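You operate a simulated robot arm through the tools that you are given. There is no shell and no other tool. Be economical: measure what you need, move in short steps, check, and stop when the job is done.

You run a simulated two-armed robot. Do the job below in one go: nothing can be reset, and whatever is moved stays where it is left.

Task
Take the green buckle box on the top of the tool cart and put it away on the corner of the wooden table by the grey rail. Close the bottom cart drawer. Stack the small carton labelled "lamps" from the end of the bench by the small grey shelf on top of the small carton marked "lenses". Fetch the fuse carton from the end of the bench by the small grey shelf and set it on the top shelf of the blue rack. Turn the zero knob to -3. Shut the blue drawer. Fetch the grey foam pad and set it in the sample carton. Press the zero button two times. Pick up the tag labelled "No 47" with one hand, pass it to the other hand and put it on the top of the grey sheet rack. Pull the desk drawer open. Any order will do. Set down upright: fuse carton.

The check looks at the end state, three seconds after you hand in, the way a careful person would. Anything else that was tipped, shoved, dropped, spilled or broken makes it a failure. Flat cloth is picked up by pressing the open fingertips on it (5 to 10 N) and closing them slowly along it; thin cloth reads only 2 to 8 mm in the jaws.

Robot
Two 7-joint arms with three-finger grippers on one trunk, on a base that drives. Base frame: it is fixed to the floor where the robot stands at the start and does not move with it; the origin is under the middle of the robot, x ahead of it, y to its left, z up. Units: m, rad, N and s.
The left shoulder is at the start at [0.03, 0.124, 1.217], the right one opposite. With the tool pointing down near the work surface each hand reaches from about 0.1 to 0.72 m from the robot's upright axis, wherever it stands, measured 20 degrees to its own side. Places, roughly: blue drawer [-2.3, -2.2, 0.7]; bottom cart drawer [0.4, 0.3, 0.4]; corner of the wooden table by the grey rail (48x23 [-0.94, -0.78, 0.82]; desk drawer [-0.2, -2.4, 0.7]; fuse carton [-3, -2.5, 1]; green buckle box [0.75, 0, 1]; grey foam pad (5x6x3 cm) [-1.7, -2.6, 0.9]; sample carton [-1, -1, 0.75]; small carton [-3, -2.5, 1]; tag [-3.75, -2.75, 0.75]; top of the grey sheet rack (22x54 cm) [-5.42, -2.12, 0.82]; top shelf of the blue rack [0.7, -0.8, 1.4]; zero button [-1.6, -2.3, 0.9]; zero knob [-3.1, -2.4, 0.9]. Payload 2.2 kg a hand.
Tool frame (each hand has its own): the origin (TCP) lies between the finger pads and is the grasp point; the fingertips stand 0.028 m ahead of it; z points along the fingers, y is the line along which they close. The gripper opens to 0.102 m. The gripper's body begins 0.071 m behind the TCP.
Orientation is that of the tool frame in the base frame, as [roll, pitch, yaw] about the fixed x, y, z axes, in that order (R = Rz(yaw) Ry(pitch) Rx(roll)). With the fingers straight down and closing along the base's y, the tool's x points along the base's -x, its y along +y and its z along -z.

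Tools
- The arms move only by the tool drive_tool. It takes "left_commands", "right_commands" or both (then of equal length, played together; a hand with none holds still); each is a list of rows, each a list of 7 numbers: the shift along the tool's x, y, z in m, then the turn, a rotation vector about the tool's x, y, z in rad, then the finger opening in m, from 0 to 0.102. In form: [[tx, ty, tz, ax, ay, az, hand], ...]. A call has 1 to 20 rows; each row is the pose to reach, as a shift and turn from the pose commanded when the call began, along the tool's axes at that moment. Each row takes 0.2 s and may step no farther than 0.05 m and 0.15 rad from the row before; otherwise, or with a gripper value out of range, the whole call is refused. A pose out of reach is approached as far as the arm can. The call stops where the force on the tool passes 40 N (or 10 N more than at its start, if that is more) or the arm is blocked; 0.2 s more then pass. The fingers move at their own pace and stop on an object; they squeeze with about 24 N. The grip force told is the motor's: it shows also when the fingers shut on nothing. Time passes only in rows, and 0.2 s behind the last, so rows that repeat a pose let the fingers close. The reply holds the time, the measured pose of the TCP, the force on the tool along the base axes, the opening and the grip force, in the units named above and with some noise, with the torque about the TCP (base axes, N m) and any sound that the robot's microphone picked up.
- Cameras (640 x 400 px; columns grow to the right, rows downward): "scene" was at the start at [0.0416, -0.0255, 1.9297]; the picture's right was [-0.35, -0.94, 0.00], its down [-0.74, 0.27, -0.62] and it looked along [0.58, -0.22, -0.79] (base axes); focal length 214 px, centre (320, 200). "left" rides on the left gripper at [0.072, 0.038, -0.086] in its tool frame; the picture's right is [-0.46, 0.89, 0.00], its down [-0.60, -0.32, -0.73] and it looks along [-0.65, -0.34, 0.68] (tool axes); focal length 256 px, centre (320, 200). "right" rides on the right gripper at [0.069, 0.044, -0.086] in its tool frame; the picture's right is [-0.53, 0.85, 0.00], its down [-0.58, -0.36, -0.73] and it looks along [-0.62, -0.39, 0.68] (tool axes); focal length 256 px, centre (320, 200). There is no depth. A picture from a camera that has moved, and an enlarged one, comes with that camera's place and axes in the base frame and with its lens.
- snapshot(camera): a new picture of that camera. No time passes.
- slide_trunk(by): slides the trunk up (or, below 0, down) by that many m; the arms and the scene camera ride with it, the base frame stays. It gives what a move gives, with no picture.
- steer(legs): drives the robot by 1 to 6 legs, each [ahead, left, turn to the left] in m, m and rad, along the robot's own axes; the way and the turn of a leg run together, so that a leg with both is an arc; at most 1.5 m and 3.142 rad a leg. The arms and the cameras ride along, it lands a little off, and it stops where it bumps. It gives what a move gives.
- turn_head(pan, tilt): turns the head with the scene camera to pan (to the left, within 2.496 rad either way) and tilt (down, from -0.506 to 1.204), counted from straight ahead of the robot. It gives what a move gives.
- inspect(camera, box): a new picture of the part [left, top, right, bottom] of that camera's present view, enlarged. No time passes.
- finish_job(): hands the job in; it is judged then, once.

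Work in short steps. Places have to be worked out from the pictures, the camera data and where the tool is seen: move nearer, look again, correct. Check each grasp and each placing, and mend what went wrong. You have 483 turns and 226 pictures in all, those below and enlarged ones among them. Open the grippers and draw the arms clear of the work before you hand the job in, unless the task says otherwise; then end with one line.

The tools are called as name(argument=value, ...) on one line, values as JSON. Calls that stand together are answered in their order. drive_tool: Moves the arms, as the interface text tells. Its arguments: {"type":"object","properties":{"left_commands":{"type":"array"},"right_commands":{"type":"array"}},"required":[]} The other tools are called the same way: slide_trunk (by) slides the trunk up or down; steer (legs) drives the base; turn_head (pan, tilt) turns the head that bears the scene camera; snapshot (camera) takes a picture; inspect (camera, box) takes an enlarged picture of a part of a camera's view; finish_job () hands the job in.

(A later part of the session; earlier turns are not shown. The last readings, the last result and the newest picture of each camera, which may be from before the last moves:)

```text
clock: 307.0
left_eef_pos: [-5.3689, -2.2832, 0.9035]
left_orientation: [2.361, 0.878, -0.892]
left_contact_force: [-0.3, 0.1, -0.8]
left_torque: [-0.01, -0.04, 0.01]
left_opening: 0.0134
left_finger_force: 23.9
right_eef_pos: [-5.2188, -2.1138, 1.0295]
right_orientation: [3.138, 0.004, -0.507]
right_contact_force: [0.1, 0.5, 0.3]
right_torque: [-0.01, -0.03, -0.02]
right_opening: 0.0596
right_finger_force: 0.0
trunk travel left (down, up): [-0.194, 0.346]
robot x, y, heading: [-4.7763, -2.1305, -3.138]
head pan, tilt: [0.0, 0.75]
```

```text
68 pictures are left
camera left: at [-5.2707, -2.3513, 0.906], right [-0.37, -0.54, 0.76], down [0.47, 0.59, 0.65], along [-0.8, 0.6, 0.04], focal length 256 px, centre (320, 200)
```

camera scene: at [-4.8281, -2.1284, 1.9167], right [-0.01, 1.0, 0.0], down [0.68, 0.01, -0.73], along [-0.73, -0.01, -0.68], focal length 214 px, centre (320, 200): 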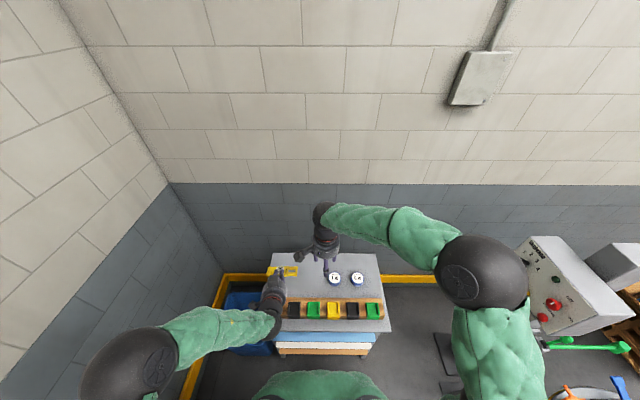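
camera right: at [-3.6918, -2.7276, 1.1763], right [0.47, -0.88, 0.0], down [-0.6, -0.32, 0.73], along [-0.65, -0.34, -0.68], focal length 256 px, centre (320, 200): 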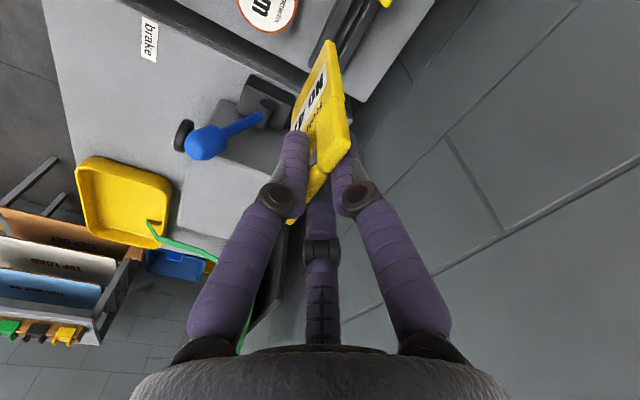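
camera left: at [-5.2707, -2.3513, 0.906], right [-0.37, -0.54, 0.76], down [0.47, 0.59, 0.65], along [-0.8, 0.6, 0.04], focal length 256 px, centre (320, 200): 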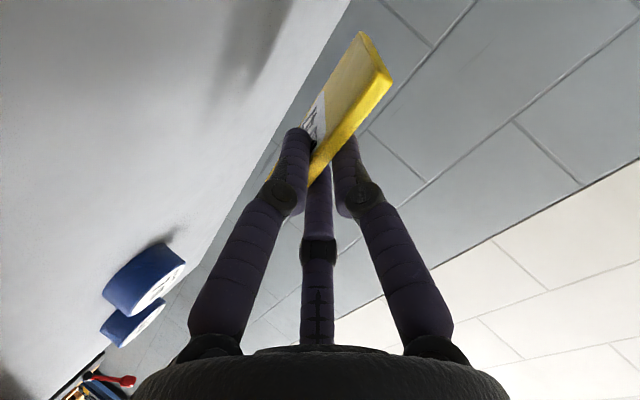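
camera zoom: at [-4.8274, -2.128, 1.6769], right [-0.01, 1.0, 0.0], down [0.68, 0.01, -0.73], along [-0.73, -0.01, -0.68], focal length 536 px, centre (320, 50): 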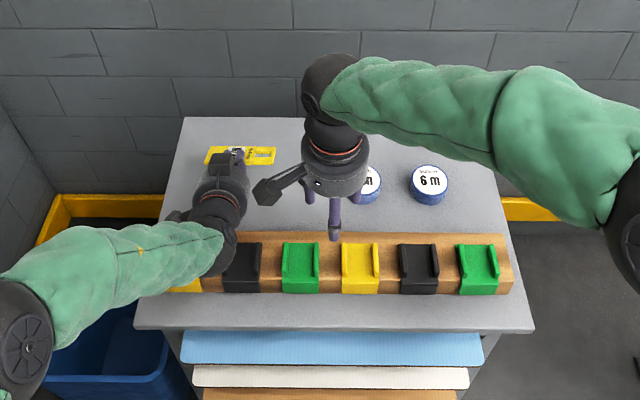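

Continue lowering gently with the trunk.

slide_trunk(by=-0.035)

slide_trunk(by=-0.012)

inspect(camera="scene", box=[200, 200, 360, 310])

```text
clock: 307.6
left_eef_pos: [-5.3698, -2.2841, 0.8882]
left_orientation: [2.344, 0.879, -0.905]
left_contact_force: [-0.3, 0.0, 0.9]
left_torque: [-0.02, -0.19, -0.01]
left_opening: 0.0136
left_finger_force: 24.0
right_eef_pos: [-5.2193, -2.1132, 1.0079]
right_orientation: [3.137, 0.004, -0.507]
right_contact_force: [0.0, 0.0, 0.5]
right_torque: [-0.02, 0.01, -0.02]
right_opening: 0.0599
right_finger_force: 0.1
trunk travel left (down, up): [-0.173, 0.367]
robot x, y, heading: [-4.7748, -2.1298, -3.137]
head pan, tilt: [0.0, 0.75]
stopped: the force on the tool passed its limit at 68 N (the readings are from after the stop); the commanded pose is now the measured one
```

```text
clock: 308.0
left_eef_pos: [-5.3731, -2.2856, 0.8893]
left_orientation: [2.32, 0.884, -0.92]
left_contact_force: [6.3, 2.9, 14.2]
left_torque: [-1.17, -1.93, 0.91]
left_opening: 0.0131
left_finger_force: 24.4
right_eef_pos: [-5.2183, -2.1128, 1.0014]
right_orientation: [3.137, 0.004, -0.506]
right_contact_force: [0.2, 0.2, -0.2]
right_torque: [0.02, -0.02, 0.04]
right_opening: 0.0599
right_finger_force: 0.1
trunk travel left (down, up): [-0.167, 0.373]
robot x, y, heading: [-4.7773, -2.131, -3.136]
head pan, tilt: [0.0, 0.75]
stopped: the force on the tool passed its limit at 49 N (the readings are from after the stop); the commanded pose is now the measured one
```

```text
3.64 times, centred on (280, 255) of scene
camera zoom: at [-4.8267, -2.1275, 1.6495], right [-0.01, 1.0, 0.0], down [0.68, 0.01, -0.73], along [-0.73, -0.01, -0.68], focal length 780 px, centre (466, 0)
```

zoom: 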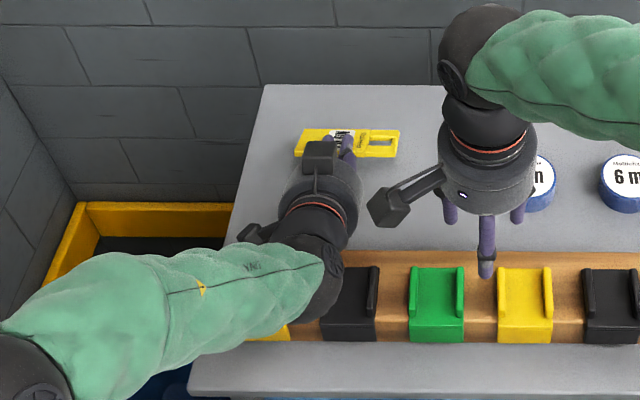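

The torque shows the left camera housing touched a clip on the block. Raise 3 cm, move 5 cm further back over the deck, then lower less.

slide_trunk(by=0.04)

inspect(camera="scene", box=[200, 180, 440, 340])

```text
clock: 308.8
left_eef_pos: [-5.3729, -2.2846, 0.9261]
left_orientation: [2.329, 0.88, -0.914]
left_contact_force: [-0.3, 0.7, -0.7]
left_torque: [-0.02, 0.02, -0.02]
left_opening: 0.0133
left_finger_force: 24.4
right_eef_pos: [-5.218, -2.1146, 1.0408]
right_orientation: [3.137, 0.004, -0.508]
right_contact_force: [0.3, 1.1, 0.1]
right_torque: [0.0, 0.0, -0.02]
right_opening: 0.06
right_finger_force: 0.0
trunk travel left (down, up): [-0.207, 0.333]
robot x, y, heading: [-4.7766, -2.1283, -3.131]
head pan, tilt: [0.0, 0.75]
```

```text
2.50 times, centred on (320, 260) of scene
camera zoom: at [-4.8276, -2.1281, 1.6895], right [-0.01, 1.0, 0.0], down [0.68, 0.01, -0.73], along [-0.73, -0.01, -0.68], focal length 536 px, centre (320, 50)
```

zoom: 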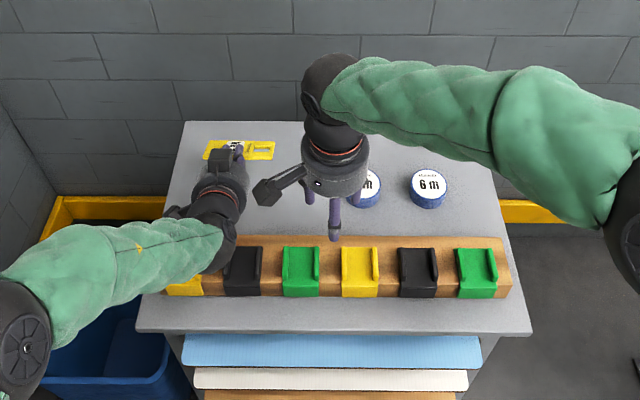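

Drive the base 4.5 cm forward instead, then lower in small trunk steps.

steer(legs=[[0.045, 0, 0]])

slide_trunk(by=-0.045)

slide_trunk(by=-0.01)

inspect(camera="scene", box=[200, 180, 440, 340])

```text
clock: 309.7
left_eef_pos: [-5.4192, -2.2859, 0.9251]
left_orientation: [2.332, 0.881, -0.913]
left_contact_force: [-1.0, -0.1, -1.2]
left_torque: [0.03, -0.03, -0.02]
left_opening: 0.0132
left_finger_force: 24.2
right_eef_pos: [-5.2649, -2.1145, 1.0403]
right_orientation: [3.141, 0.001, -0.509]
right_contact_force: [-1.1, -0.3, -0.7]
right_torque: [0.02, -0.07, 0.0]
right_opening: 0.06
right_finger_force: 0.1
trunk travel left (down, up): [-0.207, 0.333]
robot x, y, heading: [-4.8187, -2.126, -3.132]
head pan, tilt: [0.0, 0.75]
```

```text
clock: 310.6
left_eef_pos: [-5.4174, -2.2857, 0.8823]
left_orientation: [2.329, 0.882, -0.914]
left_contact_force: [0.3, 0.1, 0.0]
left_torque: [-0.02, -0.02, -0.01]
left_opening: 0.0134
left_finger_force: 23.9
right_eef_pos: [-5.2633, -2.1141, 0.9967]
right_orientation: [3.139, 0.002, -0.507]
right_contact_force: [0.4, -0.2, -0.2]
right_torque: [0.0, -0.02, 0.03]
right_opening: 0.0596
right_finger_force: 0.1
trunk travel left (down, up): [-0.162, 0.378]
robot x, y, heading: [-4.8201, -2.129, -3.131]
head pan, tilt: [0.0, 0.75]
```

```text
clock: 311.2
left_eef_pos: [-5.4165, -2.2865, 0.8719]
left_orientation: [2.329, 0.881, -0.914]
left_contact_force: [-0.9, 0.8, -0.2]
left_torque: [0.01, -0.04, 0.0]
left_opening: 0.0133
left_finger_force: 24.0
right_eef_pos: [-5.2615, -2.115, 0.9866]
right_orientation: [3.137, 0.004, -0.508]
right_contact_force: [0.2, -0.3, -0.2]
right_torque: [-0.03, 0.01, 0.01]
right_opening: 0.06
right_finger_force: 0.1
trunk travel left (down, up): [-0.152, 0.388]
robot x, y, heading: [-4.8217, -2.1319, -3.136]
head pan, tilt: [0.0, 0.75]
```

```text
2.50 times, centred on (320, 260) of scene
camera zoom: at [-4.8715, -2.1283, 1.6346], right [-0.01, 1.0, 0.0], down [0.68, 0.01, -0.73], along [-0.73, -0.01, -0.68], focal length 536 px, centre (320, 50)
```

zoom: 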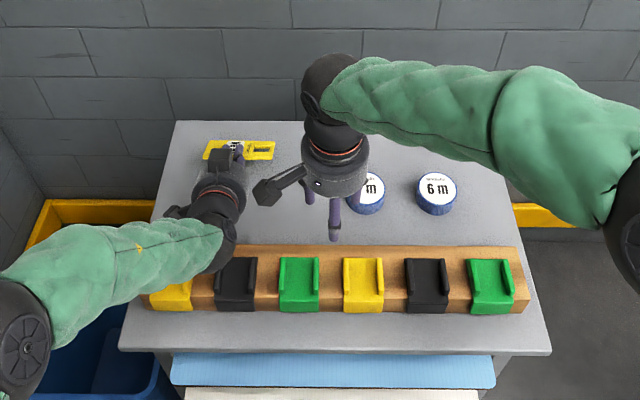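

slide_trunk(by=-0.012)

slide_trunk(by=-0.01)

```text
clock: 311.8
left_eef_pos: [-5.4174, -2.2861, 0.8585]
left_orientation: [2.332, 0.882, -0.914]
left_contact_force: [0.6, -0.4, 0.4]
left_torque: [-0.02, -0.05, -0.04]
left_opening: 0.0132
left_finger_force: 24.3
right_eef_pos: [-5.2627, -2.1155, 0.9739]
right_orientation: [3.137, 0.005, -0.508]
right_contact_force: [0.3, -0.1, 0.9]
right_torque: [0.0, 0.01, -0.02]
right_opening: 0.0599
right_finger_force: 0.1
trunk travel left (down, up): [-0.14, 0.4]
robot x, y, heading: [-4.8209, -2.1295, -3.136]
head pan, tilt: [0.0, 0.75]
```

```text
clock: 312.3
left_eef_pos: [-5.42, -2.2863, 0.8537]
left_orientation: [2.316, 0.887, -0.923]
left_contact_force: [1.0, 0.9, 15.1]
left_torque: [0.08, 0.84, -0.05]
left_opening: 0.0134
left_finger_force: 23.5
right_eef_pos: [-5.2604, -2.1144, 0.9654]
right_orientation: [3.137, 0.003, -0.509]
right_contact_force: [0.0, 0.8, 1.0]
right_torque: [0.02, -0.03, 0.0]
right_opening: 0.0598
right_finger_force: 0.1
trunk travel left (down, up): [-0.13, 0.41]
robot x, y, heading: [-4.8205, -2.1293, -3.133]
head pan, tilt: [0.0, 0.75]
```

Front edge of the tag touches the deck. Open a little, slip the prongs out back-and-up, then rise.

drive_tool(left_commands=[[0, 0, 0, 0, 0, 0, 0.02], [0, 0, 0, 0, 0, 0, 0.03], [0, 0, 0, 0, 0, 0, 0.035], [-0.006, 0.004, -0.02, 0, 0, 0, 0.035], [-0.012, 0.008, -0.04, 0, 0, 0, 0.04], [-0.0178, 0.012, -0.06, 0, 0, 0, 0.05], [-0.035, 0.023, -0.075, 0, 0, 0, 0.05], [-0.053, 0.033, -0.09, 0, 0, 0, 0.05], [-0.07, 0.0438, -0.1057, 0, 0, 0, 0.05]])

inspect(camera="scene", box=[200, 180, 440, 340])

```text
clock: 314.3
left_eef_pos: [-5.3581, -2.2865, 0.9696]
left_orientation: [2.33, 0.882, -0.913]
left_contact_force: [0.0, -0.3, -1.1]
left_torque: [0.03, 0.01, -0.02]
left_opening: 0.0501
left_finger_force: 0.1
right_eef_pos: [-5.2628, -2.1147, 0.9641]
right_orientation: [3.138, 0.004, -0.508]
right_contact_force: [-0.5, -0.3, -0.2]
right_torque: [0.0, -0.01, -0.02]
right_opening: 0.0601
right_finger_force: 0.0
trunk travel left (down, up): [-0.13, 0.41]
robot x, y, heading: [-4.8184, -2.1252, -3.132]
head pan, tilt: [0.0, 0.75]
```

```text
2.50 times, centred on (320, 260) of scene
camera zoom: at [-4.8712, -2.1284, 1.6126], right [-0.01, 1.0, 0.0], down [0.68, 0.01, -0.73], along [-0.73, -0.01, -0.68], focal length 536 px, centre (320, 50)
```

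zoom: 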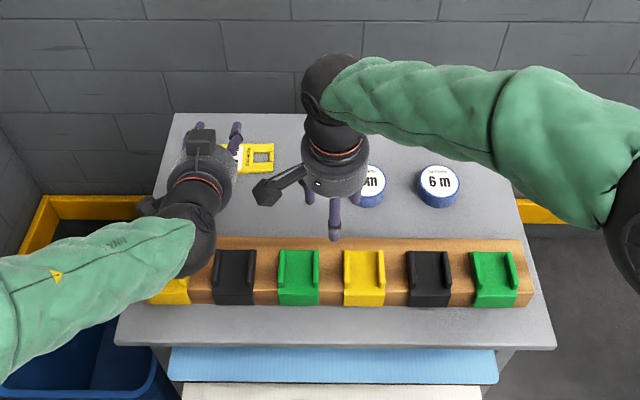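

The tag lies on the deck. Raise the trunk 0.25 m, back away and verify.

slide_trunk(by=0.25)

steer(legs=[[-0.4, 0, 0]])

inspect(camera="scene", box=[220, 170, 420, 310])

```text
clock: 316.9
left_eef_pos: [-5.3595, -2.2856, 1.219]
left_orientation: [2.33, 0.881, -0.916]
left_contact_force: [0.3, -0.1, 0.9]
left_torque: [-0.03, 0.0, -0.03]
left_opening: 0.0499
left_finger_force: 0.1
right_eef_pos: [-5.2639, -2.1145, 1.2142]
right_orientation: [3.138, 0.004, -0.506]
right_contact_force: [-0.7, 0.2, 0.6]
right_torque: [0.01, 0.03, -0.01]
right_opening: 0.0603
right_finger_force: 0.1
trunk travel left (down, up): [-0.38, 0.16]
robot x, y, heading: [-4.8192, -2.1237, -3.133]
head pan, tilt: [0.0, 0.75]
```

```text
clock: 319.4
left_eef_pos: [-4.9603, -2.2839, 1.2198]
left_orientation: [2.329, 0.882, -0.911]
left_contact_force: [0.2, 0.2, 1.1]
left_torque: [-0.01, -0.02, -0.02]
left_opening: 0.0502
left_finger_force: 0.1
right_eef_pos: [-4.8648, -2.1114, 1.2153]
right_orientation: [3.139, 0.004, -0.504]
right_contact_force: [-0.2, 0.9, -0.8]
right_torque: [-0.01, 0.01, -0.03]
right_opening: 0.0601
right_finger_force: 0.2
trunk travel left (down, up): [-0.38, 0.16]
robot x, y, heading: [-4.4222, -2.1257, -3.127]
head pan, tilt: [0.0, 0.75]
```

```text
2.86 times, centred on (320, 240) of scene
camera zoom: at [-4.4729, -2.1246, 1.8626], right [-0.01, 1.0, 0.0], down [0.68, 0.01, -0.73], along [-0.73, -0.01, -0.68], focal length 613 px, centre (320, 86)
```

zoom: 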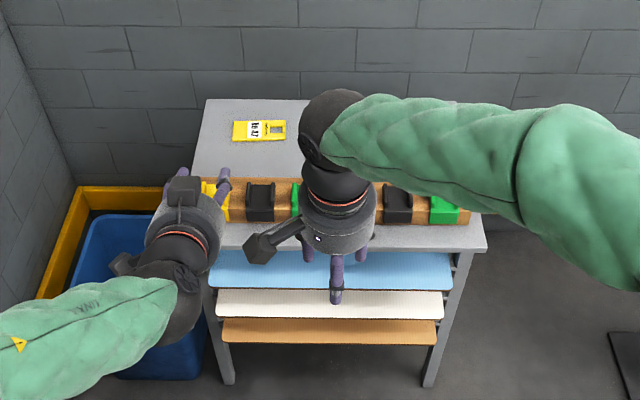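

Tag No 47 lies flat on the rack top. Return the left hand to pointing down.

drive_tool(left_commands=[[0, 0, 0, 0.07, 0.121, 0, 0.03], [0, 0, 0, 0.14, 0.242, 0, 0.02], [0, 0, 0, 0.21, 0.364, 0, 0.02], [0, 0, 0, 0.28, 0.485, 0, 0.02], [0, 0, 0, 0.35, 0.606, 0, 0.02], [0, 0, 0, 0.42, 0.727, 0, 0.02], [0, 0, 0, 0.49, 0.849, 0, 0.02], [0, 0, 0, 0.55, 0.953, 0, 0.02]])

```text
clock: 321.2
left_eef_pos: [-4.9612, -2.2848, 1.2194]
left_orientation: [3.122, 0.008, -0.503]
left_contact_force: [0.6, 0.3, 0.2]
left_torque: [-0.01, 0.01, 0.02]
left_opening: 0.0196
left_finger_force: 0.0
right_eef_pos: [-4.8664, -2.1128, 1.2149]
right_orientation: [3.14, 0.002, -0.503]
right_contact_force: [-0.4, 0.1, 0.5]
right_torque: [0.01, -0.05, 0.02]
right_opening: 0.0604
right_finger_force: 0.1
trunk travel left (down, up): [-0.38, 0.16]
robot x, y, heading: [-4.4214, -2.1208, -3.13]
head pan, tilt: [0.0, 0.75]
```

Tuck the left hand, then back up, turn south, and move east to the fuse carton.

drive_tool(left_commands=[[0.03, -0.006, 0, 0, 0, -0.13, 0.02], [0.06, -0.012, 0, 0, 0, -0.26, 0.02], [0.09, -0.018, 0, 0, 0, -0.39, 0.02], [0.124, -0.023, 0, 0, 0, -0.51, 0.02]])

steer(legs=[[-0.5, 0, 0], [0, -0.35, 0], [0, 0, 1.56], [0.05, 0.85, 0]])

turn_head(pan=0.0, tilt=0.85)

snapshot(camera="scene")

```text
clock: 322.2
left_eef_pos: [-4.839, -2.3236, 1.2202]
left_orientation: [3.127, 0.018, 0.011]
left_contact_force: [0.1, -0.3, -0.1]
left_torque: [0.04, 0.01, 0.01]
left_opening: 0.0202
left_finger_force: 0.0
right_eef_pos: [-4.8644, -2.1125, 1.2143]
right_orientation: [3.136, 0.006, -0.505]
right_contact_force: [-0.7, 0.0, 0.6]
right_torque: [0.04, 0.06, 0.01]
right_opening: 0.06
right_finger_force: 0.1
trunk travel left (down, up): [-0.38, 0.16]
robot x, y, heading: [-4.4224, -2.1249, -3.129]
head pan, tilt: [0.0, 0.75]
```

```text
clock: 335.0
left_eef_pos: [-2.8671, -2.245, 1.2187]
left_orientation: [3.128, 0.018, 1.566]
left_contact_force: [0.0, -0.5, 0.1]
left_torque: [0.01, -0.01, 0.0]
left_opening: 0.02
left_finger_force: 0.1
right_eef_pos: [-3.0794, -2.2657, 1.2138]
right_orientation: [3.139, 0.003, 1.058]
right_contact_force: [-1.4, 0.6, -0.5]
right_torque: [-0.01, 0.05, 0.0]
right_opening: 0.06
right_finger_force: 0.0
trunk travel left (down, up): [-0.38, 0.16]
robot x, y, heading: [-3.0591, -1.8237, -1.571]
head pan, tilt: [0.0, 0.75]
```

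```text
clock: 335.7
left_eef_pos: [-2.8679, -2.245, 1.2188]
left_orientation: [3.127, 0.017, 1.567]
left_contact_force: [0.7, -0.1, 0.8]
left_torque: [-0.02, 0.01, 0.01]
left_opening: 0.0199
left_finger_force: 0.1
right_eef_pos: [-3.0805, -2.2658, 1.2137]
right_orientation: [3.139, 0.004, 1.056]
right_contact_force: [-0.5, 0.8, -0.6]
right_torque: [-0.01, 0.01, 0.06]
right_opening: 0.06
right_finger_force: 0.0
trunk travel left (down, up): [-0.38, 0.16]
robot x, y, heading: [-3.0601, -1.8212, -1.574]
head pan, tilt: [0.0, 0.85]
```

```text
62 pictures are left
camera scene: at [-3.0612, -1.8704, 1.8546], right [-1.0, 0.0, 0.0], down [0.0, 0.75, -0.66], along [0.0, -0.66, -0.75], focal length 214 px, centre (320, 200)
```

scene: 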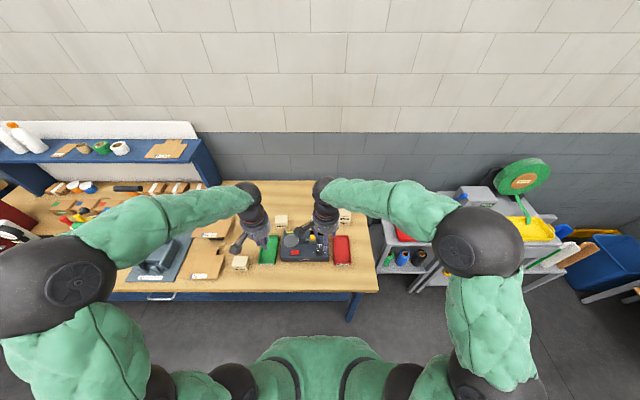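

Drive 0.12 m forward and hover the right hand near the fuse carton.

steer(legs=[[0.12, 0, 0]])

drive_tool(right_commands=[[-0.03, 0.02, -0.01, 0, 0, 0, 0.09], [-0.05, 0.04, -0.01, 0, 0, 0, 0.09], [-0.07, 0.05, -0.01, 0, 0, 0, 0.09]])

snapshot(camera="right")

```text
clock: 336.9
left_eef_pos: [-2.8668, -2.3641, 1.2191]
left_orientation: [3.127, 0.017, 1.569]
left_contact_force: [0.1, -0.3, 0.8]
left_torque: [-0.04, 0.03, -0.02]
left_opening: 0.02
left_finger_force: 0.0
right_eef_pos: [-3.0792, -2.386, 1.2151]
right_orientation: [3.139, 0.004, 1.059]
right_contact_force: [0.4, 0.1, 0.2]
right_torque: [0.02, 0.02, 0.0]
right_opening: 0.0602
right_finger_force: 0.1
trunk travel left (down, up): [-0.38, 0.16]
robot x, y, heading: [-3.0621, -1.9431, -1.57]
head pan, tilt: [0.0, 0.85]
```

```text
clock: 337.7
left_eef_pos: [-2.8673, -2.3655, 1.2185]
left_orientation: [3.129, 0.017, 1.569]
left_contact_force: [0.4, 0.3, -0.2]
left_torque: [-0.05, 0.01, -0.01]
left_opening: 0.0201
left_finger_force: 0.0
right_eef_pos: [-3.071, -2.4725, 1.2259]
right_orientation: [3.137, 0.005, 1.059]
right_contact_force: [-0.6, 0.1, -0.2]
right_torque: [-0.01, 0.02, 0.01]
right_opening: 0.0901
right_finger_force: 0.1
trunk travel left (down, up): [-0.38, 0.16]
robot x, y, heading: [-3.0644, -1.9381, -1.567]
head pan, tilt: [0.0, 0.85]
```

```text
61 pictures are left
camera right: at [-2.9982, -2.4322, 1.3131], right [0.47, -0.88, 0.0], down [-0.6, -0.32, 0.73], along [-0.64, -0.35, -0.68], focal length 256 px, centre (320, 200)
```

right: 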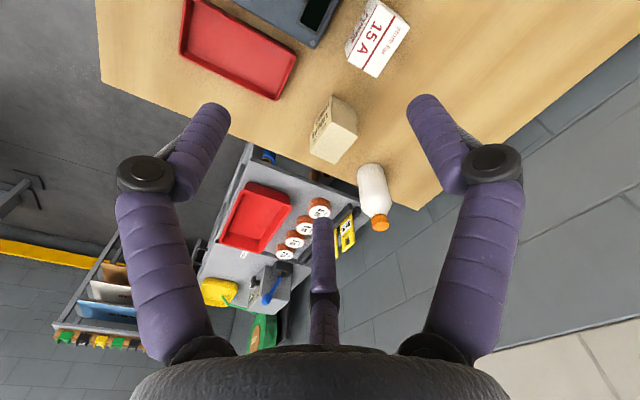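

inspect(camera="right", box=[290, 0, 450, 110])

inspect(camera="scene", box=[250, 190, 390, 280])

```text
3.64 times, centred on (370, 55) of right
camera zoom: at [-2.9982, -2.4322, 1.3131], right [0.47, -0.88, 0.0], down [-0.6, -0.32, 0.73], along [-0.64, -0.35, -0.68], focal length 931 px, centre (138, 727)
```

zoom: 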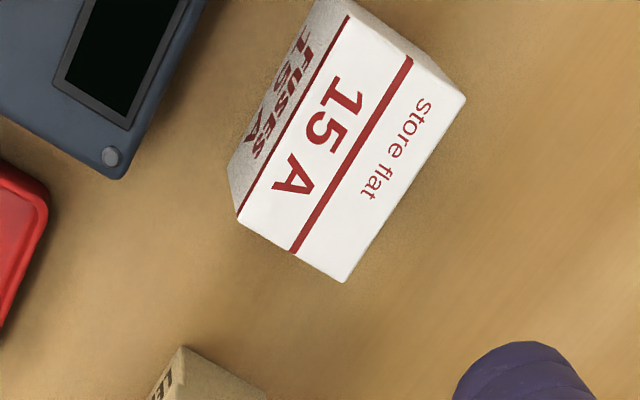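

```text
4.44 times, centred on (320, 235) of scene
camera zoom: at [-3.0614, -1.9904, 1.8545], right [-1.0, 0.0, 0.0], down [0.0, 0.75, -0.66], along [0.0, -0.66, -0.75], focal length 953 px, centre (320, 44)
```

zoom: 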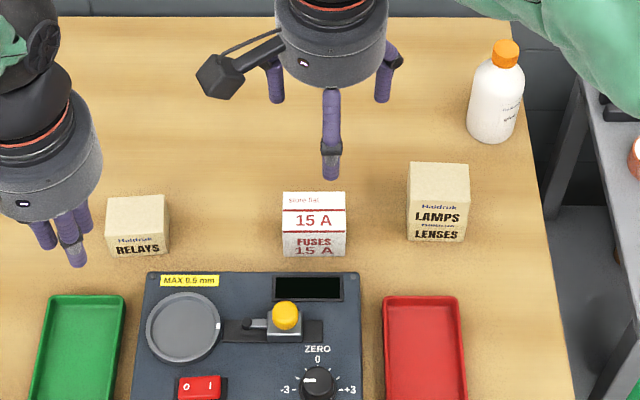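

Carton top: x −3.091…−3.021, y −2.578…−2.527, axis-aligned. Rotate to yaw 0.52 (as with lamps) and go above it.

drive_tool(right_commands=[[-0.016, 0.013, 0.02, 0, 0, 0.134, 0.095], [-0.031, 0.026, 0.05, 0, 0, 0.268, 0.095], [-0.046, 0.039, 0.09, 0, 0, 0.402, 0.095], [-0.062, 0.052, 0.13, 0, 0, 0.536, 0.095], [-0.062, 0.052, 0.17, 0, 0, 0.536, 0.095], [-0.062, 0.052, 0.2, 0, 0, 0.536, 0.095]])

snapshot(camera="right")

```text
clock: 339.1
left_eef_pos: [-2.8665, -2.3654, 1.2179]
left_orientation: [3.13, 0.017, 1.569]
left_contact_force: [0.1, 0.7, 0.1]
left_torque: [0.04, -0.01, 0.04]
left_opening: 0.0202
left_finger_force: 0.1
right_eef_pos: [-3.0538, -2.556, 1.0261]
right_orientation: [3.135, 0.001, 0.52]
right_contact_force: [-0.2, -0.9, 0.6]
right_torque: [0.03, -0.02, 0.02]
right_opening: 0.0952
right_finger_force: 0.1
trunk travel left (down, up): [-0.38, 0.16]
robot x, y, heading: [-3.0581, -1.9413, -1.575]
head pan, tilt: [0.0, 0.85]
```

```text
58 pictures are left
camera right: at [-2.9738, -2.5579, 1.1142], right [-0.04, -1.0, 0.0], down [-0.68, 0.03, 0.73], along [-0.73, 0.03, -0.68], focal length 256 px, centre (320, 200)
```

right: 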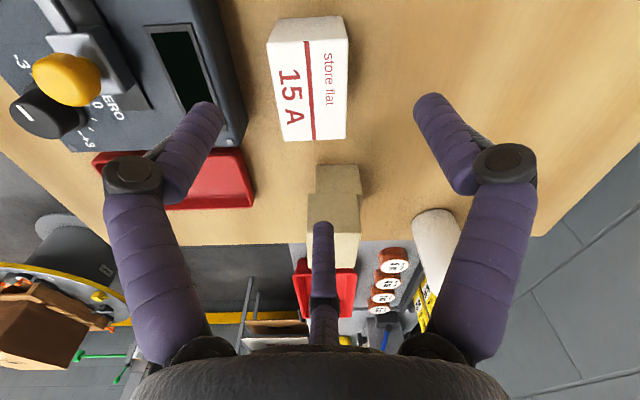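

Small +6 mm y correction, descend to 0.918.

drive_tool(right_commands=[[0.002, -0.0057, 0.03, 0, 0, 0, 0.095], [0.002, -0.0057, 0.07, 0, 0, 0, 0.095], [0.002, -0.0057, 0.095, 0, 0, 0, 0.095], [0.002, -0.0057, 0.108, 0, 0, 0, 0.095]])

snapshot(camera="right")

```text
clock: 340.1
left_eef_pos: [-2.8673, -2.3653, 1.2187]
left_orientation: [3.128, 0.015, 1.568]
left_contact_force: [-0.5, 0.7, -0.2]
left_torque: [0.0, -0.01, -0.01]
left_opening: 0.02
left_finger_force: 0.1
right_eef_pos: [-3.0569, -2.5464, 0.9154]
right_orientation: [3.138, 0.002, 0.523]
right_contact_force: [-0.5, 0.1, -0.2]
right_torque: [0.01, 0.0, -0.01]
right_opening: 0.0949
right_finger_force: 0.0
trunk travel left (down, up): [-0.38, 0.16]
robot x, y, heading: [-3.0577, -1.9412, -1.567]
head pan, tilt: [0.0, 0.85]
```

```text
57 pictures are left
camera right: at [-2.9757, -2.5485, 1.0037], right [-0.04, -1.0, 0.0], down [-0.68, 0.03, 0.73], along [-0.73, 0.03, -0.68], focal length 256 px, centre (320, 200)
```

right: 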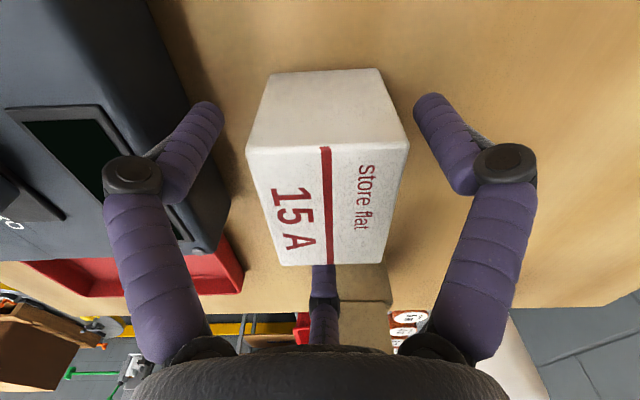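

Centred. Close and lift.

drive_tool(right_commands=[[0, 0, 0, 0, 0, 0, 0.08], [0, 0, 0, 0, 0, 0, 0.065], [0, 0, 0, 0, 0, 0, 0.05], [0, 0, 0, 0, 0, 0, 0.03], [0, 0, 0, 0, 0, 0, 0.03], [0, 0, -0.02, 0, 0, 0, 0.03], [0, 0, -0.06, 0, 0, 0, 0.03], [0, 0, -0.11, 0, 0, 0, 0.03], [0, 0, -0.16, 0, 0, 0, 0.03], [0, 0, -0.21, 0, 0, 0, 0.03], [0, 0, -0.26, 0, 0, 0, 0.03], [0, 0, -0.3, 0, 0, 0, 0.03]])

snapshot(camera="right")

```text
clock: 342.7
left_eef_pos: [-2.867, -2.364, 1.2189]
left_orientation: [3.128, 0.017, 1.567]
left_contact_force: [-0.1, -0.4, -0.7]
left_torque: [0.03, 0.0, -0.02]
left_opening: 0.0197
left_finger_force: 0.1
right_eef_pos: [-3.056, -2.5449, 1.2179]
right_orientation: [3.138, 0.002, 0.523]
right_contact_force: [0.5, 0.4, -0.9]
right_torque: [-0.04, 0.02, 0.0]
right_opening: 0.0586
right_finger_force: 24.3
trunk travel left (down, up): [-0.38, 0.16]
robot x, y, heading: [-3.059, -1.9463, -1.567]
head pan, tilt: [0.0, 0.85]
```

```text
56 pictures are left
camera right: at [-2.9757, -2.5476, 1.3052], right [-0.04, -1.0, 0.0], down [-0.68, 0.03, 0.73], along [-0.73, 0.03, -0.68], focal length 256 px, centre (320, 200)
```

right: 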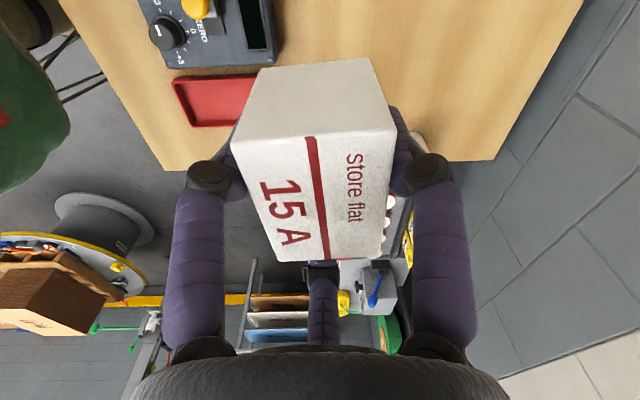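

Fuse carton held. Pull it back, back away, raise the trunk, and drive east along the corridor.

drive_tool(right_commands=[[0.025, -0.035, -0.01, 0, 0, 0, 0.03], [0.05, -0.07, -0.02, 0, 0, 0, 0.03], [0.07, -0.1, -0.02, 0, 0, 0, 0.03]])

steer(legs=[[-0.22, 0, 0], [0, 1.2, 0]])

slide_trunk(by=0.15)

```text
clock: 343.5
left_eef_pos: [-2.8669, -2.3629, 1.2199]
left_orientation: [3.127, 0.02, 1.567]
left_contact_force: [-0.7, -0.1, -0.4]
left_torque: [-0.04, -0.01, -0.03]
left_opening: 0.0202
left_finger_force: 0.0
right_eef_pos: [-3.0448, -2.4228, 1.2353]
right_orientation: [3.135, 0.001, 0.523]
right_contact_force: [-0.4, -0.9, -1.6]
right_torque: [-0.06, 0.04, 0.03]
right_opening: 0.0587
right_finger_force: 24.3
trunk travel left (down, up): [-0.38, 0.16]
robot x, y, heading: [-3.0613, -1.9413, -1.568]
head pan, tilt: [0.0, 0.85]
```

```text
clock: 351.0
left_eef_pos: [-1.6464, -2.1461, 1.2194]
left_orientation: [3.126, 0.017, 1.565]
left_contact_force: [1.2, 0.3, 0.4]
left_torque: [0.02, 0.02, -0.02]
left_opening: 0.0199
left_finger_force: 0.1
right_eef_pos: [-1.8249, -2.2059, 1.2355]
right_orientation: [3.135, 0.003, 0.516]
right_contact_force: [0.3, -0.2, -0.5]
right_torque: [0.0, -0.01, 0.02]
right_opening: 0.059
right_finger_force: 23.9
trunk travel left (down, up): [-0.38, 0.16]
robot x, y, heading: [-1.8392, -1.7231, -1.572]
head pan, tilt: [0.0, 0.85]
```

```text
clock: 352.7
left_eef_pos: [-1.6468, -2.1468, 1.3686]
left_orientation: [3.127, 0.017, 1.565]
left_contact_force: [0.3, 0.0, -0.4]
left_torque: [0.02, 0.02, 0.0]
left_opening: 0.0199
left_finger_force: 0.0
right_eef_pos: [-1.8246, -2.2054, 1.3842]
right_orientation: [3.138, 0.002, 0.517]
right_contact_force: [-0.1, -0.1, -0.9]
right_torque: [0.0, -0.01, 0.05]
right_opening: 0.0588
right_finger_force: 24.3
trunk travel left (down, up): [-0.53, 0.01]
robot x, y, heading: [-1.8373, -1.7213, -1.572]
head pan, tilt: [0.0, 0.85]
```

steer(legs=[[-0.15, 1.0, 0], [0, 0.52, 0]])

turn_head(pan=1.5, tilt=0.5)

snapshot(camera="scene")

```text
clock: 360.7
left_eef_pos: [-0.1083, -2.0016, 1.3682]
left_orientation: [3.128, 0.017, 1.568]
left_contact_force: [-1.1, -0.2, -0.2]
left_torque: [0.02, 0.01, 0.03]
left_opening: 0.02
left_finger_force: 0.0
right_eef_pos: [-0.2874, -2.0606, 1.3848]
right_orientation: [3.136, 0.001, 0.517]
right_contact_force: [-0.9, 0.2, -0.6]
right_torque: [0.01, -0.03, -0.03]
right_opening: 0.0585
right_finger_force: 23.8
trunk travel left (down, up): [-0.53, 0.01]
robot x, y, heading: [-0.3051, -1.5808, -1.571]
head pan, tilt: [0.0, 0.85]
```

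```text
clock: 362.3
left_eef_pos: [-0.1073, -2.0006, 1.3695]
left_orientation: [3.127, 0.017, 1.567]
left_contact_force: [0.9, 0.5, -0.3]
left_torque: [-0.05, 0.03, 0.03]
left_opening: 0.0198
left_finger_force: 0.0
right_eef_pos: [-0.2863, -2.0601, 1.3849]
right_orientation: [3.136, 0.0, 0.518]
right_contact_force: [0.4, -0.2, -1.3]
right_torque: [0.0, 0.03, 0.01]
right_opening: 0.0586
right_finger_force: 24.4
trunk travel left (down, up): [-0.53, 0.01]
robot x, y, heading: [-0.3038, -1.5804, -1.576]
head pan, tilt: [1.499, 0.499]
```

```text
55 pictures are left
camera scene: at [-0.2103, -1.555, 2.0345], right [-0.07, -1.0, 0.0], down [-0.48, 0.03, -0.88], along [0.88, -0.06, -0.48], focal length 214 px, centre (320, 200)
```

scene: 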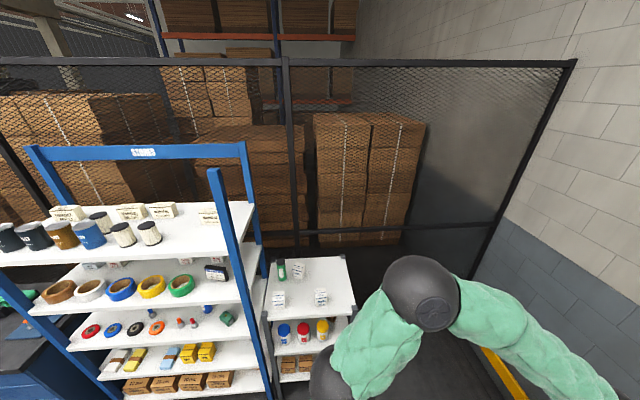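

The top shelf's right (south) part is free around [0.62,-1.05]. Back up north, turn to face the rack.

steer(legs=[[-0.5, 0.12, 0], [0, 0, 1.57]])

turn_head(pan=0.0, tilt=0.6)

snapshot(camera="scene")

```text
clock: 369.1
left_eef_pos: [0.2479, -0.8884, 1.3695]
left_orientation: [3.128, 0.018, 3.117]
left_contact_force: [0.1, -0.4, -0.2]
left_torque: [0.01, 0.02, -0.01]
left_opening: 0.02
left_finger_force: 0.1
right_eef_pos: [0.3032, -1.0693, 1.3851]
right_orientation: [3.138, 0.003, 2.069]
right_contact_force: [0.2, -0.2, -1.0]
right_torque: [0.01, 0.0, -0.03]
right_opening: 0.0587
right_finger_force: 24.1
trunk travel left (down, up): [-0.53, 0.01]
robot x, y, heading: [-0.1782, -1.0737, -0.022]
head pan, tilt: [1.499, 0.499]
```

```text
clock: 370.7
left_eef_pos: [0.2487, -0.8893, 1.3693]
left_orientation: [3.127, 0.018, 3.117]
left_contact_force: [-0.4, -0.8, 1.2]
left_torque: [0.02, -0.01, 0.04]
left_opening: 0.0199
left_finger_force: 0.2
right_eef_pos: [0.3039, -1.0693, 1.3845]
right_orientation: [3.137, 0.001, 2.069]
right_contact_force: [0.0, -0.1, -1.0]
right_torque: [-0.01, 0.02, 0.05]
right_opening: 0.0585
right_finger_force: 23.7
trunk travel left (down, up): [-0.53, 0.01]
robot x, y, heading: [-0.1799, -1.0771, -0.021]
head pan, tilt: [0.0, 0.6]
```

```text
54 pictures are left
camera scene: at [-0.1184, -1.0746, 2.0254], right [-0.02, -1.0, 0.0], down [-0.56, 0.01, -0.82], along [0.82, -0.02, -0.57], focal length 214 px, centre (320, 200)
```

scene: 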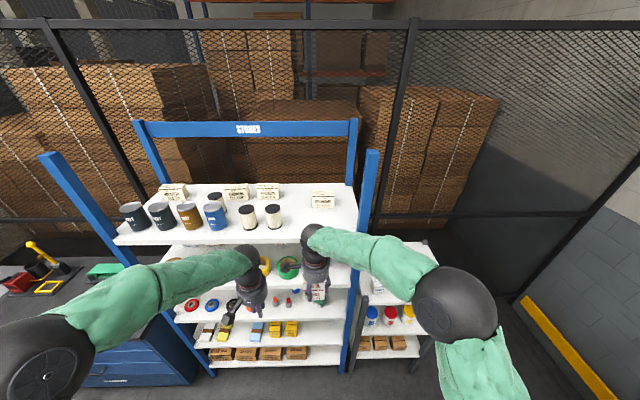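

Raise the right hand 0.17 and retract the left hand, then drive 0.28 m toward the rack.

drive_tool(right_commands=[[0, 0, -0.04, 0, 0, 0, 0.03], [0, 0, -0.08, 0, 0, 0, 0.03], [0, 0, -0.12, 0, 0, 0, 0.03], [0, 0, -0.15, 0, 0, 0, 0.03], [0, 0, -0.17, 0, 0, 0, 0.03]], left_commands=[[0.036, 0, -0.02, 0, 0, 0, 0.02], [0.072, 0, -0.04, 0, 0, 0, 0.02], [0.108, 0, -0.06, 0, 0, 0, 0.02], [0.144, 0, -0.08, 0, 0, 0, 0.02], [0.18, 0, -0.1, 0, 0, 0, 0.02]])

steer(legs=[[0.26, 0.0, 0.02]])

snapshot(camera="right")

snapshot(camera="scene")

```text
clock: 371.9
left_eef_pos: [0.0649, -0.885, 1.4634]
left_orientation: [3.126, 0.019, 3.117]
left_contact_force: [-0.9, -0.1, 0.3]
left_torque: [0.01, -0.02, 0.0]
left_opening: 0.0201
left_finger_force: 0.1
right_eef_pos: [0.3007, -1.0693, 1.5557]
right_orientation: [3.137, 0.003, 2.071]
right_contact_force: [0.4, 0.1, -1.1]
right_torque: [-0.03, -0.03, -0.04]
right_opening: 0.0584
right_finger_force: 23.7
trunk travel left (down, up): [-0.53, 0.01]
robot x, y, heading: [-0.1801, -1.0745, -0.023]
head pan, tilt: [0.0, 0.6]
```

```text
clock: 373.7
left_eef_pos: [0.3187, -0.8851, 1.4645]
left_orientation: [3.129, 0.019, 3.134]
left_contact_force: [0.8, 0.2, 0.1]
left_torque: [0.02, -0.01, 0.01]
left_opening: 0.0202
left_finger_force: 0.0
right_eef_pos: [0.5552, -1.0654, 1.556]
right_orientation: [3.137, 0.004, 2.086]
right_contact_force: [0.3, -0.2, -1.3]
right_torque: [-0.03, 0.01, 0.01]
right_opening: 0.0584
right_finger_force: 24.2
trunk travel left (down, up): [-0.53, 0.01]
robot x, y, heading: [0.078, -1.0776, -0.007]
head pan, tilt: [0.0, 0.6]
```

```text
53 pictures are left
camera right: at [0.5589, -0.9836, 1.6437], right [1.0, -0.05, 0.01], down [-0.04, -0.68, 0.73], along [-0.03, -0.73, -0.68], focal length 256 px, centre (320, 200)
```

right: 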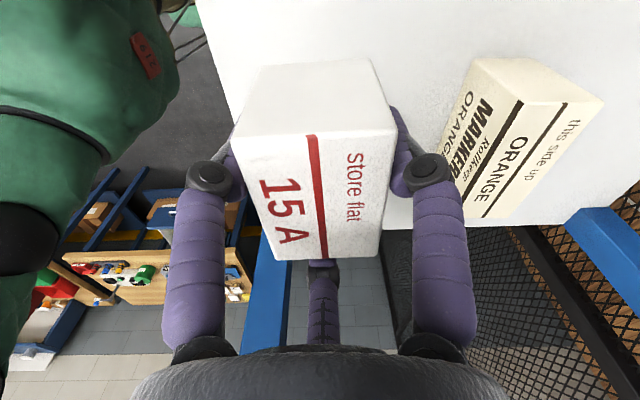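

```text
52 pictures are left
camera scene: at [0.1348, -1.0769, 2.0255], right [-0.01, -1.0, 0.0], down [-0.56, 0.0, -0.83], along [0.83, 0.0, -0.56], focal length 214 px, centre (320, 200)
```

scene: 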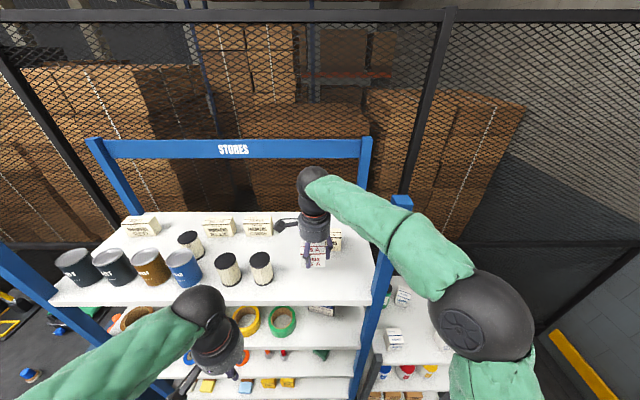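

Free spot confirmed between the front edge (x≈0.47) and the marker carton (x≈0.69). Lower the fuse carton to near the shelf.

drive_tool(right_commands=[[-0.01, 0.003, 0.03, 0, 0, 0, 0.03], [-0.0205, 0.0057, 0.06, 0, 0, 0, 0.03], [-0.0205, 0.0057, 0.085, 0, 0, 0, 0.03], [-0.0205, 0.0057, 0.1, 0, 0, 0, 0.03]])

inspect(camera="scene", box=[220, 190, 400, 320])

```text
clock: 374.8
left_eef_pos: [0.3184, -0.8863, 1.464]
left_orientation: [3.128, 0.018, 3.133]
left_contact_force: [0.8, -0.1, -0.8]
left_torque: [-0.01, 0.04, -0.02]
left_opening: 0.0199
left_finger_force: 0.1
right_eef_pos: [0.5741, -1.0813, 1.4663]
right_orientation: [3.119, 0.0, 2.081]
right_contact_force: [-4.8, 0.5, 6.8]
right_torque: [-0.17, 0.1, -0.05]
right_opening: 0.0588
right_finger_force: 23.6
trunk travel left (down, up): [-0.53, 0.01]
robot x, y, heading: [0.0761, -1.0753, -0.002]
head pan, tilt: [0.0, 0.6]
stopped in row 4 (right hand): the force on the tool passed its limit at 44 N (the readings are from after the stop); the commanded pose is now the measured one
```

```text
3.08 times, centred on (310, 255) of scene
camera zoom: at [0.1353, -1.0769, 2.0254], right [-0.01, -1.0, 0.0], down [-0.56, 0.0, -0.83], along [0.83, 0.0, -0.56], focal length 660 px, centre (351, 31)
```

zoom: 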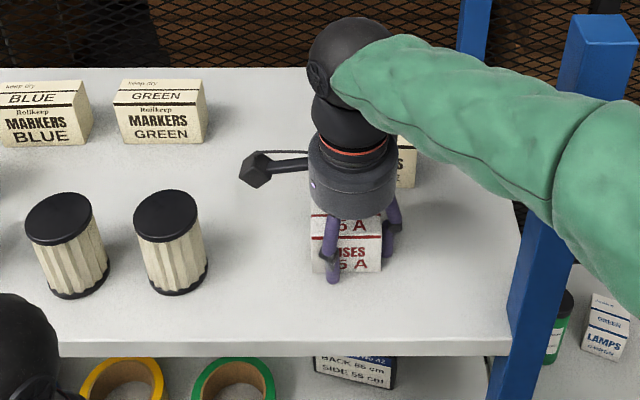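

The carton is down on the shelf (shelf z≈1.426). Ease, open slowly, then rise.

drive_tool(right_commands=[[0, 0, -0.001, 0.02, 0, 0, 0.045], [0, 0, -0.001, 0.02, 0, 0, 0.06], [0, 0, -0.001, 0.02, 0, 0, 0.07], [0, 0, -0.001, 0.02, 0, 0, 0.085], [0, 0, -0.001, 0.02, 0, 0, 0.09], [0, 0, -0.02, 0.02, 0, 0, 0.092], [0, 0, -0.05, 0.02, 0, 0, 0.092], [0, 0, -0.09, 0.02, 0, 0, 0.092], [0, 0, -0.13, 0.02, 0, 0, 0.092]])

inspect(camera="scene", box=[220, 190, 400, 320])

snapshot(camera="right")

```text
clock: 376.8
left_eef_pos: [0.3188, -0.8859, 1.4643]
left_orientation: [3.126, 0.017, 3.133]
left_contact_force: [0.1, 0.4, -0.3]
left_torque: [0.0, -0.02, -0.03]
left_opening: 0.0201
left_finger_force: 0.0
right_eef_pos: [0.5717, -1.081, 1.5962]
right_orientation: [3.142, 0.0, 2.083]
right_contact_force: [-0.7, -0.2, 0.0]
right_torque: [0.0, -0.01, 0.01]
right_opening: 0.0917
right_finger_force: 0.1
trunk travel left (down, up): [-0.53, 0.01]
robot x, y, heading: [0.0787, -1.0805, -0.004]
head pan, tilt: [0.0, 0.6]
```

```text
3.08 times, centred on (310, 255) of scene
camera zoom: at [0.1354, -1.0766, 2.0255], right [-0.01, -1.0, 0.0], down [-0.56, 0.0, -0.83], along [0.83, 0.0, -0.56], focal length 660 px, centre (351, 31)
```

zoom: 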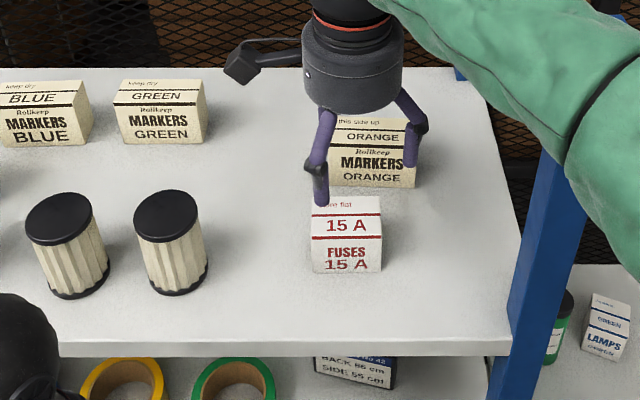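

```text
49 pictures are left
camera right: at [0.575, -0.9993, 1.6823], right [1.0, -0.05, 0.0], down [-0.04, -0.68, 0.73], along [-0.04, -0.73, -0.68], focal length 256 px, centre (320, 200)
```

right: 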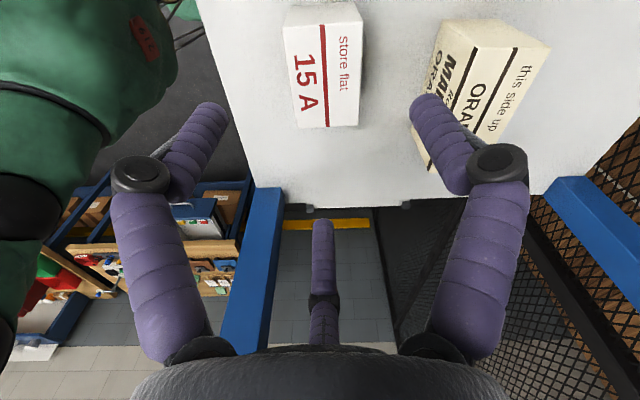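

Fuse carton stands upright on the top shelf. Back away and do a final check around.

steer(legs=[[-0.28, 0, 0]])

turn_head(pan=0.5, tilt=0.6)

snapshot(camera="scene")

turn_head(pan=2.3, tilt=0.75)

snapshot(camera="scene")

turn_head(pan=-2.0, tilt=0.6)

snapshot(camera="scene")

```text
clock: 378.8
left_eef_pos: [0.036, -0.8857, 1.4639]
left_orientation: [3.128, 0.018, 3.13]
left_contact_force: [-0.1, 0.1, -0.1]
left_torque: [0.01, 0.06, -0.03]
left_opening: 0.0198
left_finger_force: 0.1
right_eef_pos: [0.2886, -1.0818, 1.5944]
right_orientation: [3.141, 0.001, 2.079]
right_contact_force: [0.5, -0.5, -0.9]
right_torque: [0.0, 0.05, 0.0]
right_opening: 0.092
right_finger_force: 0.0
trunk travel left (down, up): [-0.53, 0.01]
robot x, y, heading: [-0.2085, -1.0764, -0.006]
head pan, tilt: [0.0, 0.6]
```

```text
clock: 379.7
left_eef_pos: [0.0348, -0.8846, 1.4638]
left_orientation: [3.128, 0.018, 3.13]
left_contact_force: [0.4, -0.3, 0.1]
left_torque: [-0.03, 0.01, -0.02]
left_opening: 0.0201
left_finger_force: 0.0
right_eef_pos: [0.2884, -1.0817, 1.5934]
right_orientation: [-3.142, 0.0, 2.08]
right_contact_force: [0.3, 1.0, -0.3]
right_torque: [0.0, -0.01, -0.01]
right_opening: 0.0919
right_finger_force: 0.1
trunk travel left (down, up): [-0.53, 0.01]
robot x, y, heading: [-0.2042, -1.0739, -0.007]
head pan, tilt: [0.499, 0.6]
```

```text
48 pictures are left
camera scene: at [-0.1583, -1.033, 2.0254], right [0.47, -0.88, 0.0], down [-0.5, -0.27, -0.82], along [0.73, 0.39, -0.57], focal length 214 px, centre (320, 200)
```

scene: 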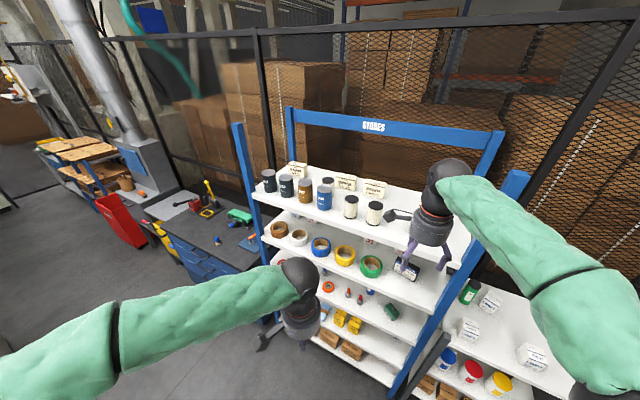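

```text
clock: 381.5
left_eef_pos: [0.0355, -0.8849, 1.464]
left_orientation: [3.128, 0.018, 3.131]
left_contact_force: [-0.2, 0.1, -0.4]
left_torque: [0.01, -0.02, -0.04]
left_opening: 0.0197
left_finger_force: 0.1
right_eef_pos: [0.2874, -1.081, 1.5951]
right_orientation: [3.141, 0.0, 2.079]
right_contact_force: [-0.5, -0.8, 0.8]
right_torque: [0.0, 0.0, -0.02]
right_opening: 0.0922
right_finger_force: 0.1
trunk travel left (down, up): [-0.53, 0.01]
robot x, y, heading: [-0.208, -1.0725, -0.01]
head pan, tilt: [2.3, 0.75]
```

```text
47 pictures are left
camera scene: at [-0.2917, -1.0124, 2.0126], right [0.75, 0.66, 0.0], down [0.45, -0.51, -0.73], along [-0.48, 0.55, -0.68], focal length 214 px, centre (320, 200)
```

scene: 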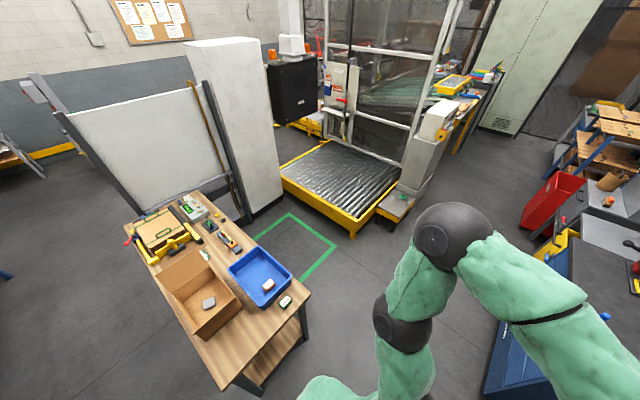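

```text
clock: 385.0
left_eef_pos: [0.0339, -0.8853, 1.4642]
left_orientation: [3.127, 0.016, 3.13]
left_contact_force: [-0.5, 1.1, -0.1]
left_torque: [-0.03, 0.0, 0.0]
left_opening: 0.0201
left_finger_force: 0.1
right_eef_pos: [0.2881, -1.0802, 1.5955]
right_orientation: [3.141, 0.002, 2.079]
right_contact_force: [0.1, -0.6, -0.2]
right_torque: [-0.03, 0.0, 0.03]
right_opening: 0.092
right_finger_force: 0.2
trunk travel left (down, up): [-0.53, 0.01]
robot x, y, heading: [-0.2039, -1.0759, -0.004]
head pan, tilt: [-2.0, 0.6]
```

```text
46 pictures are left
camera scene: at [-0.2744, -1.1547, 2.0255], right [-0.91, 0.42, 0.0], down [0.24, 0.51, -0.83], along [-0.35, -0.75, -0.56], focal length 214 px, centre (320, 200)
```

scene: 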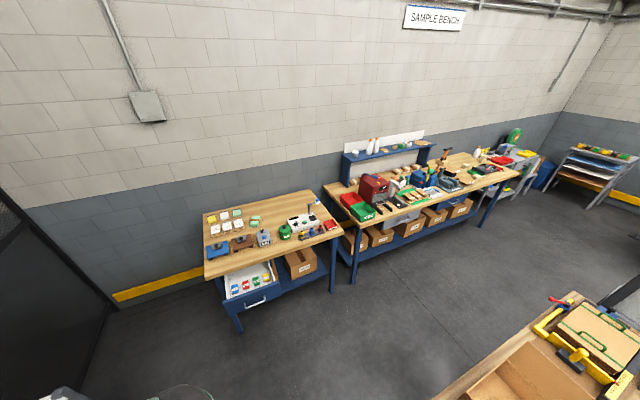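

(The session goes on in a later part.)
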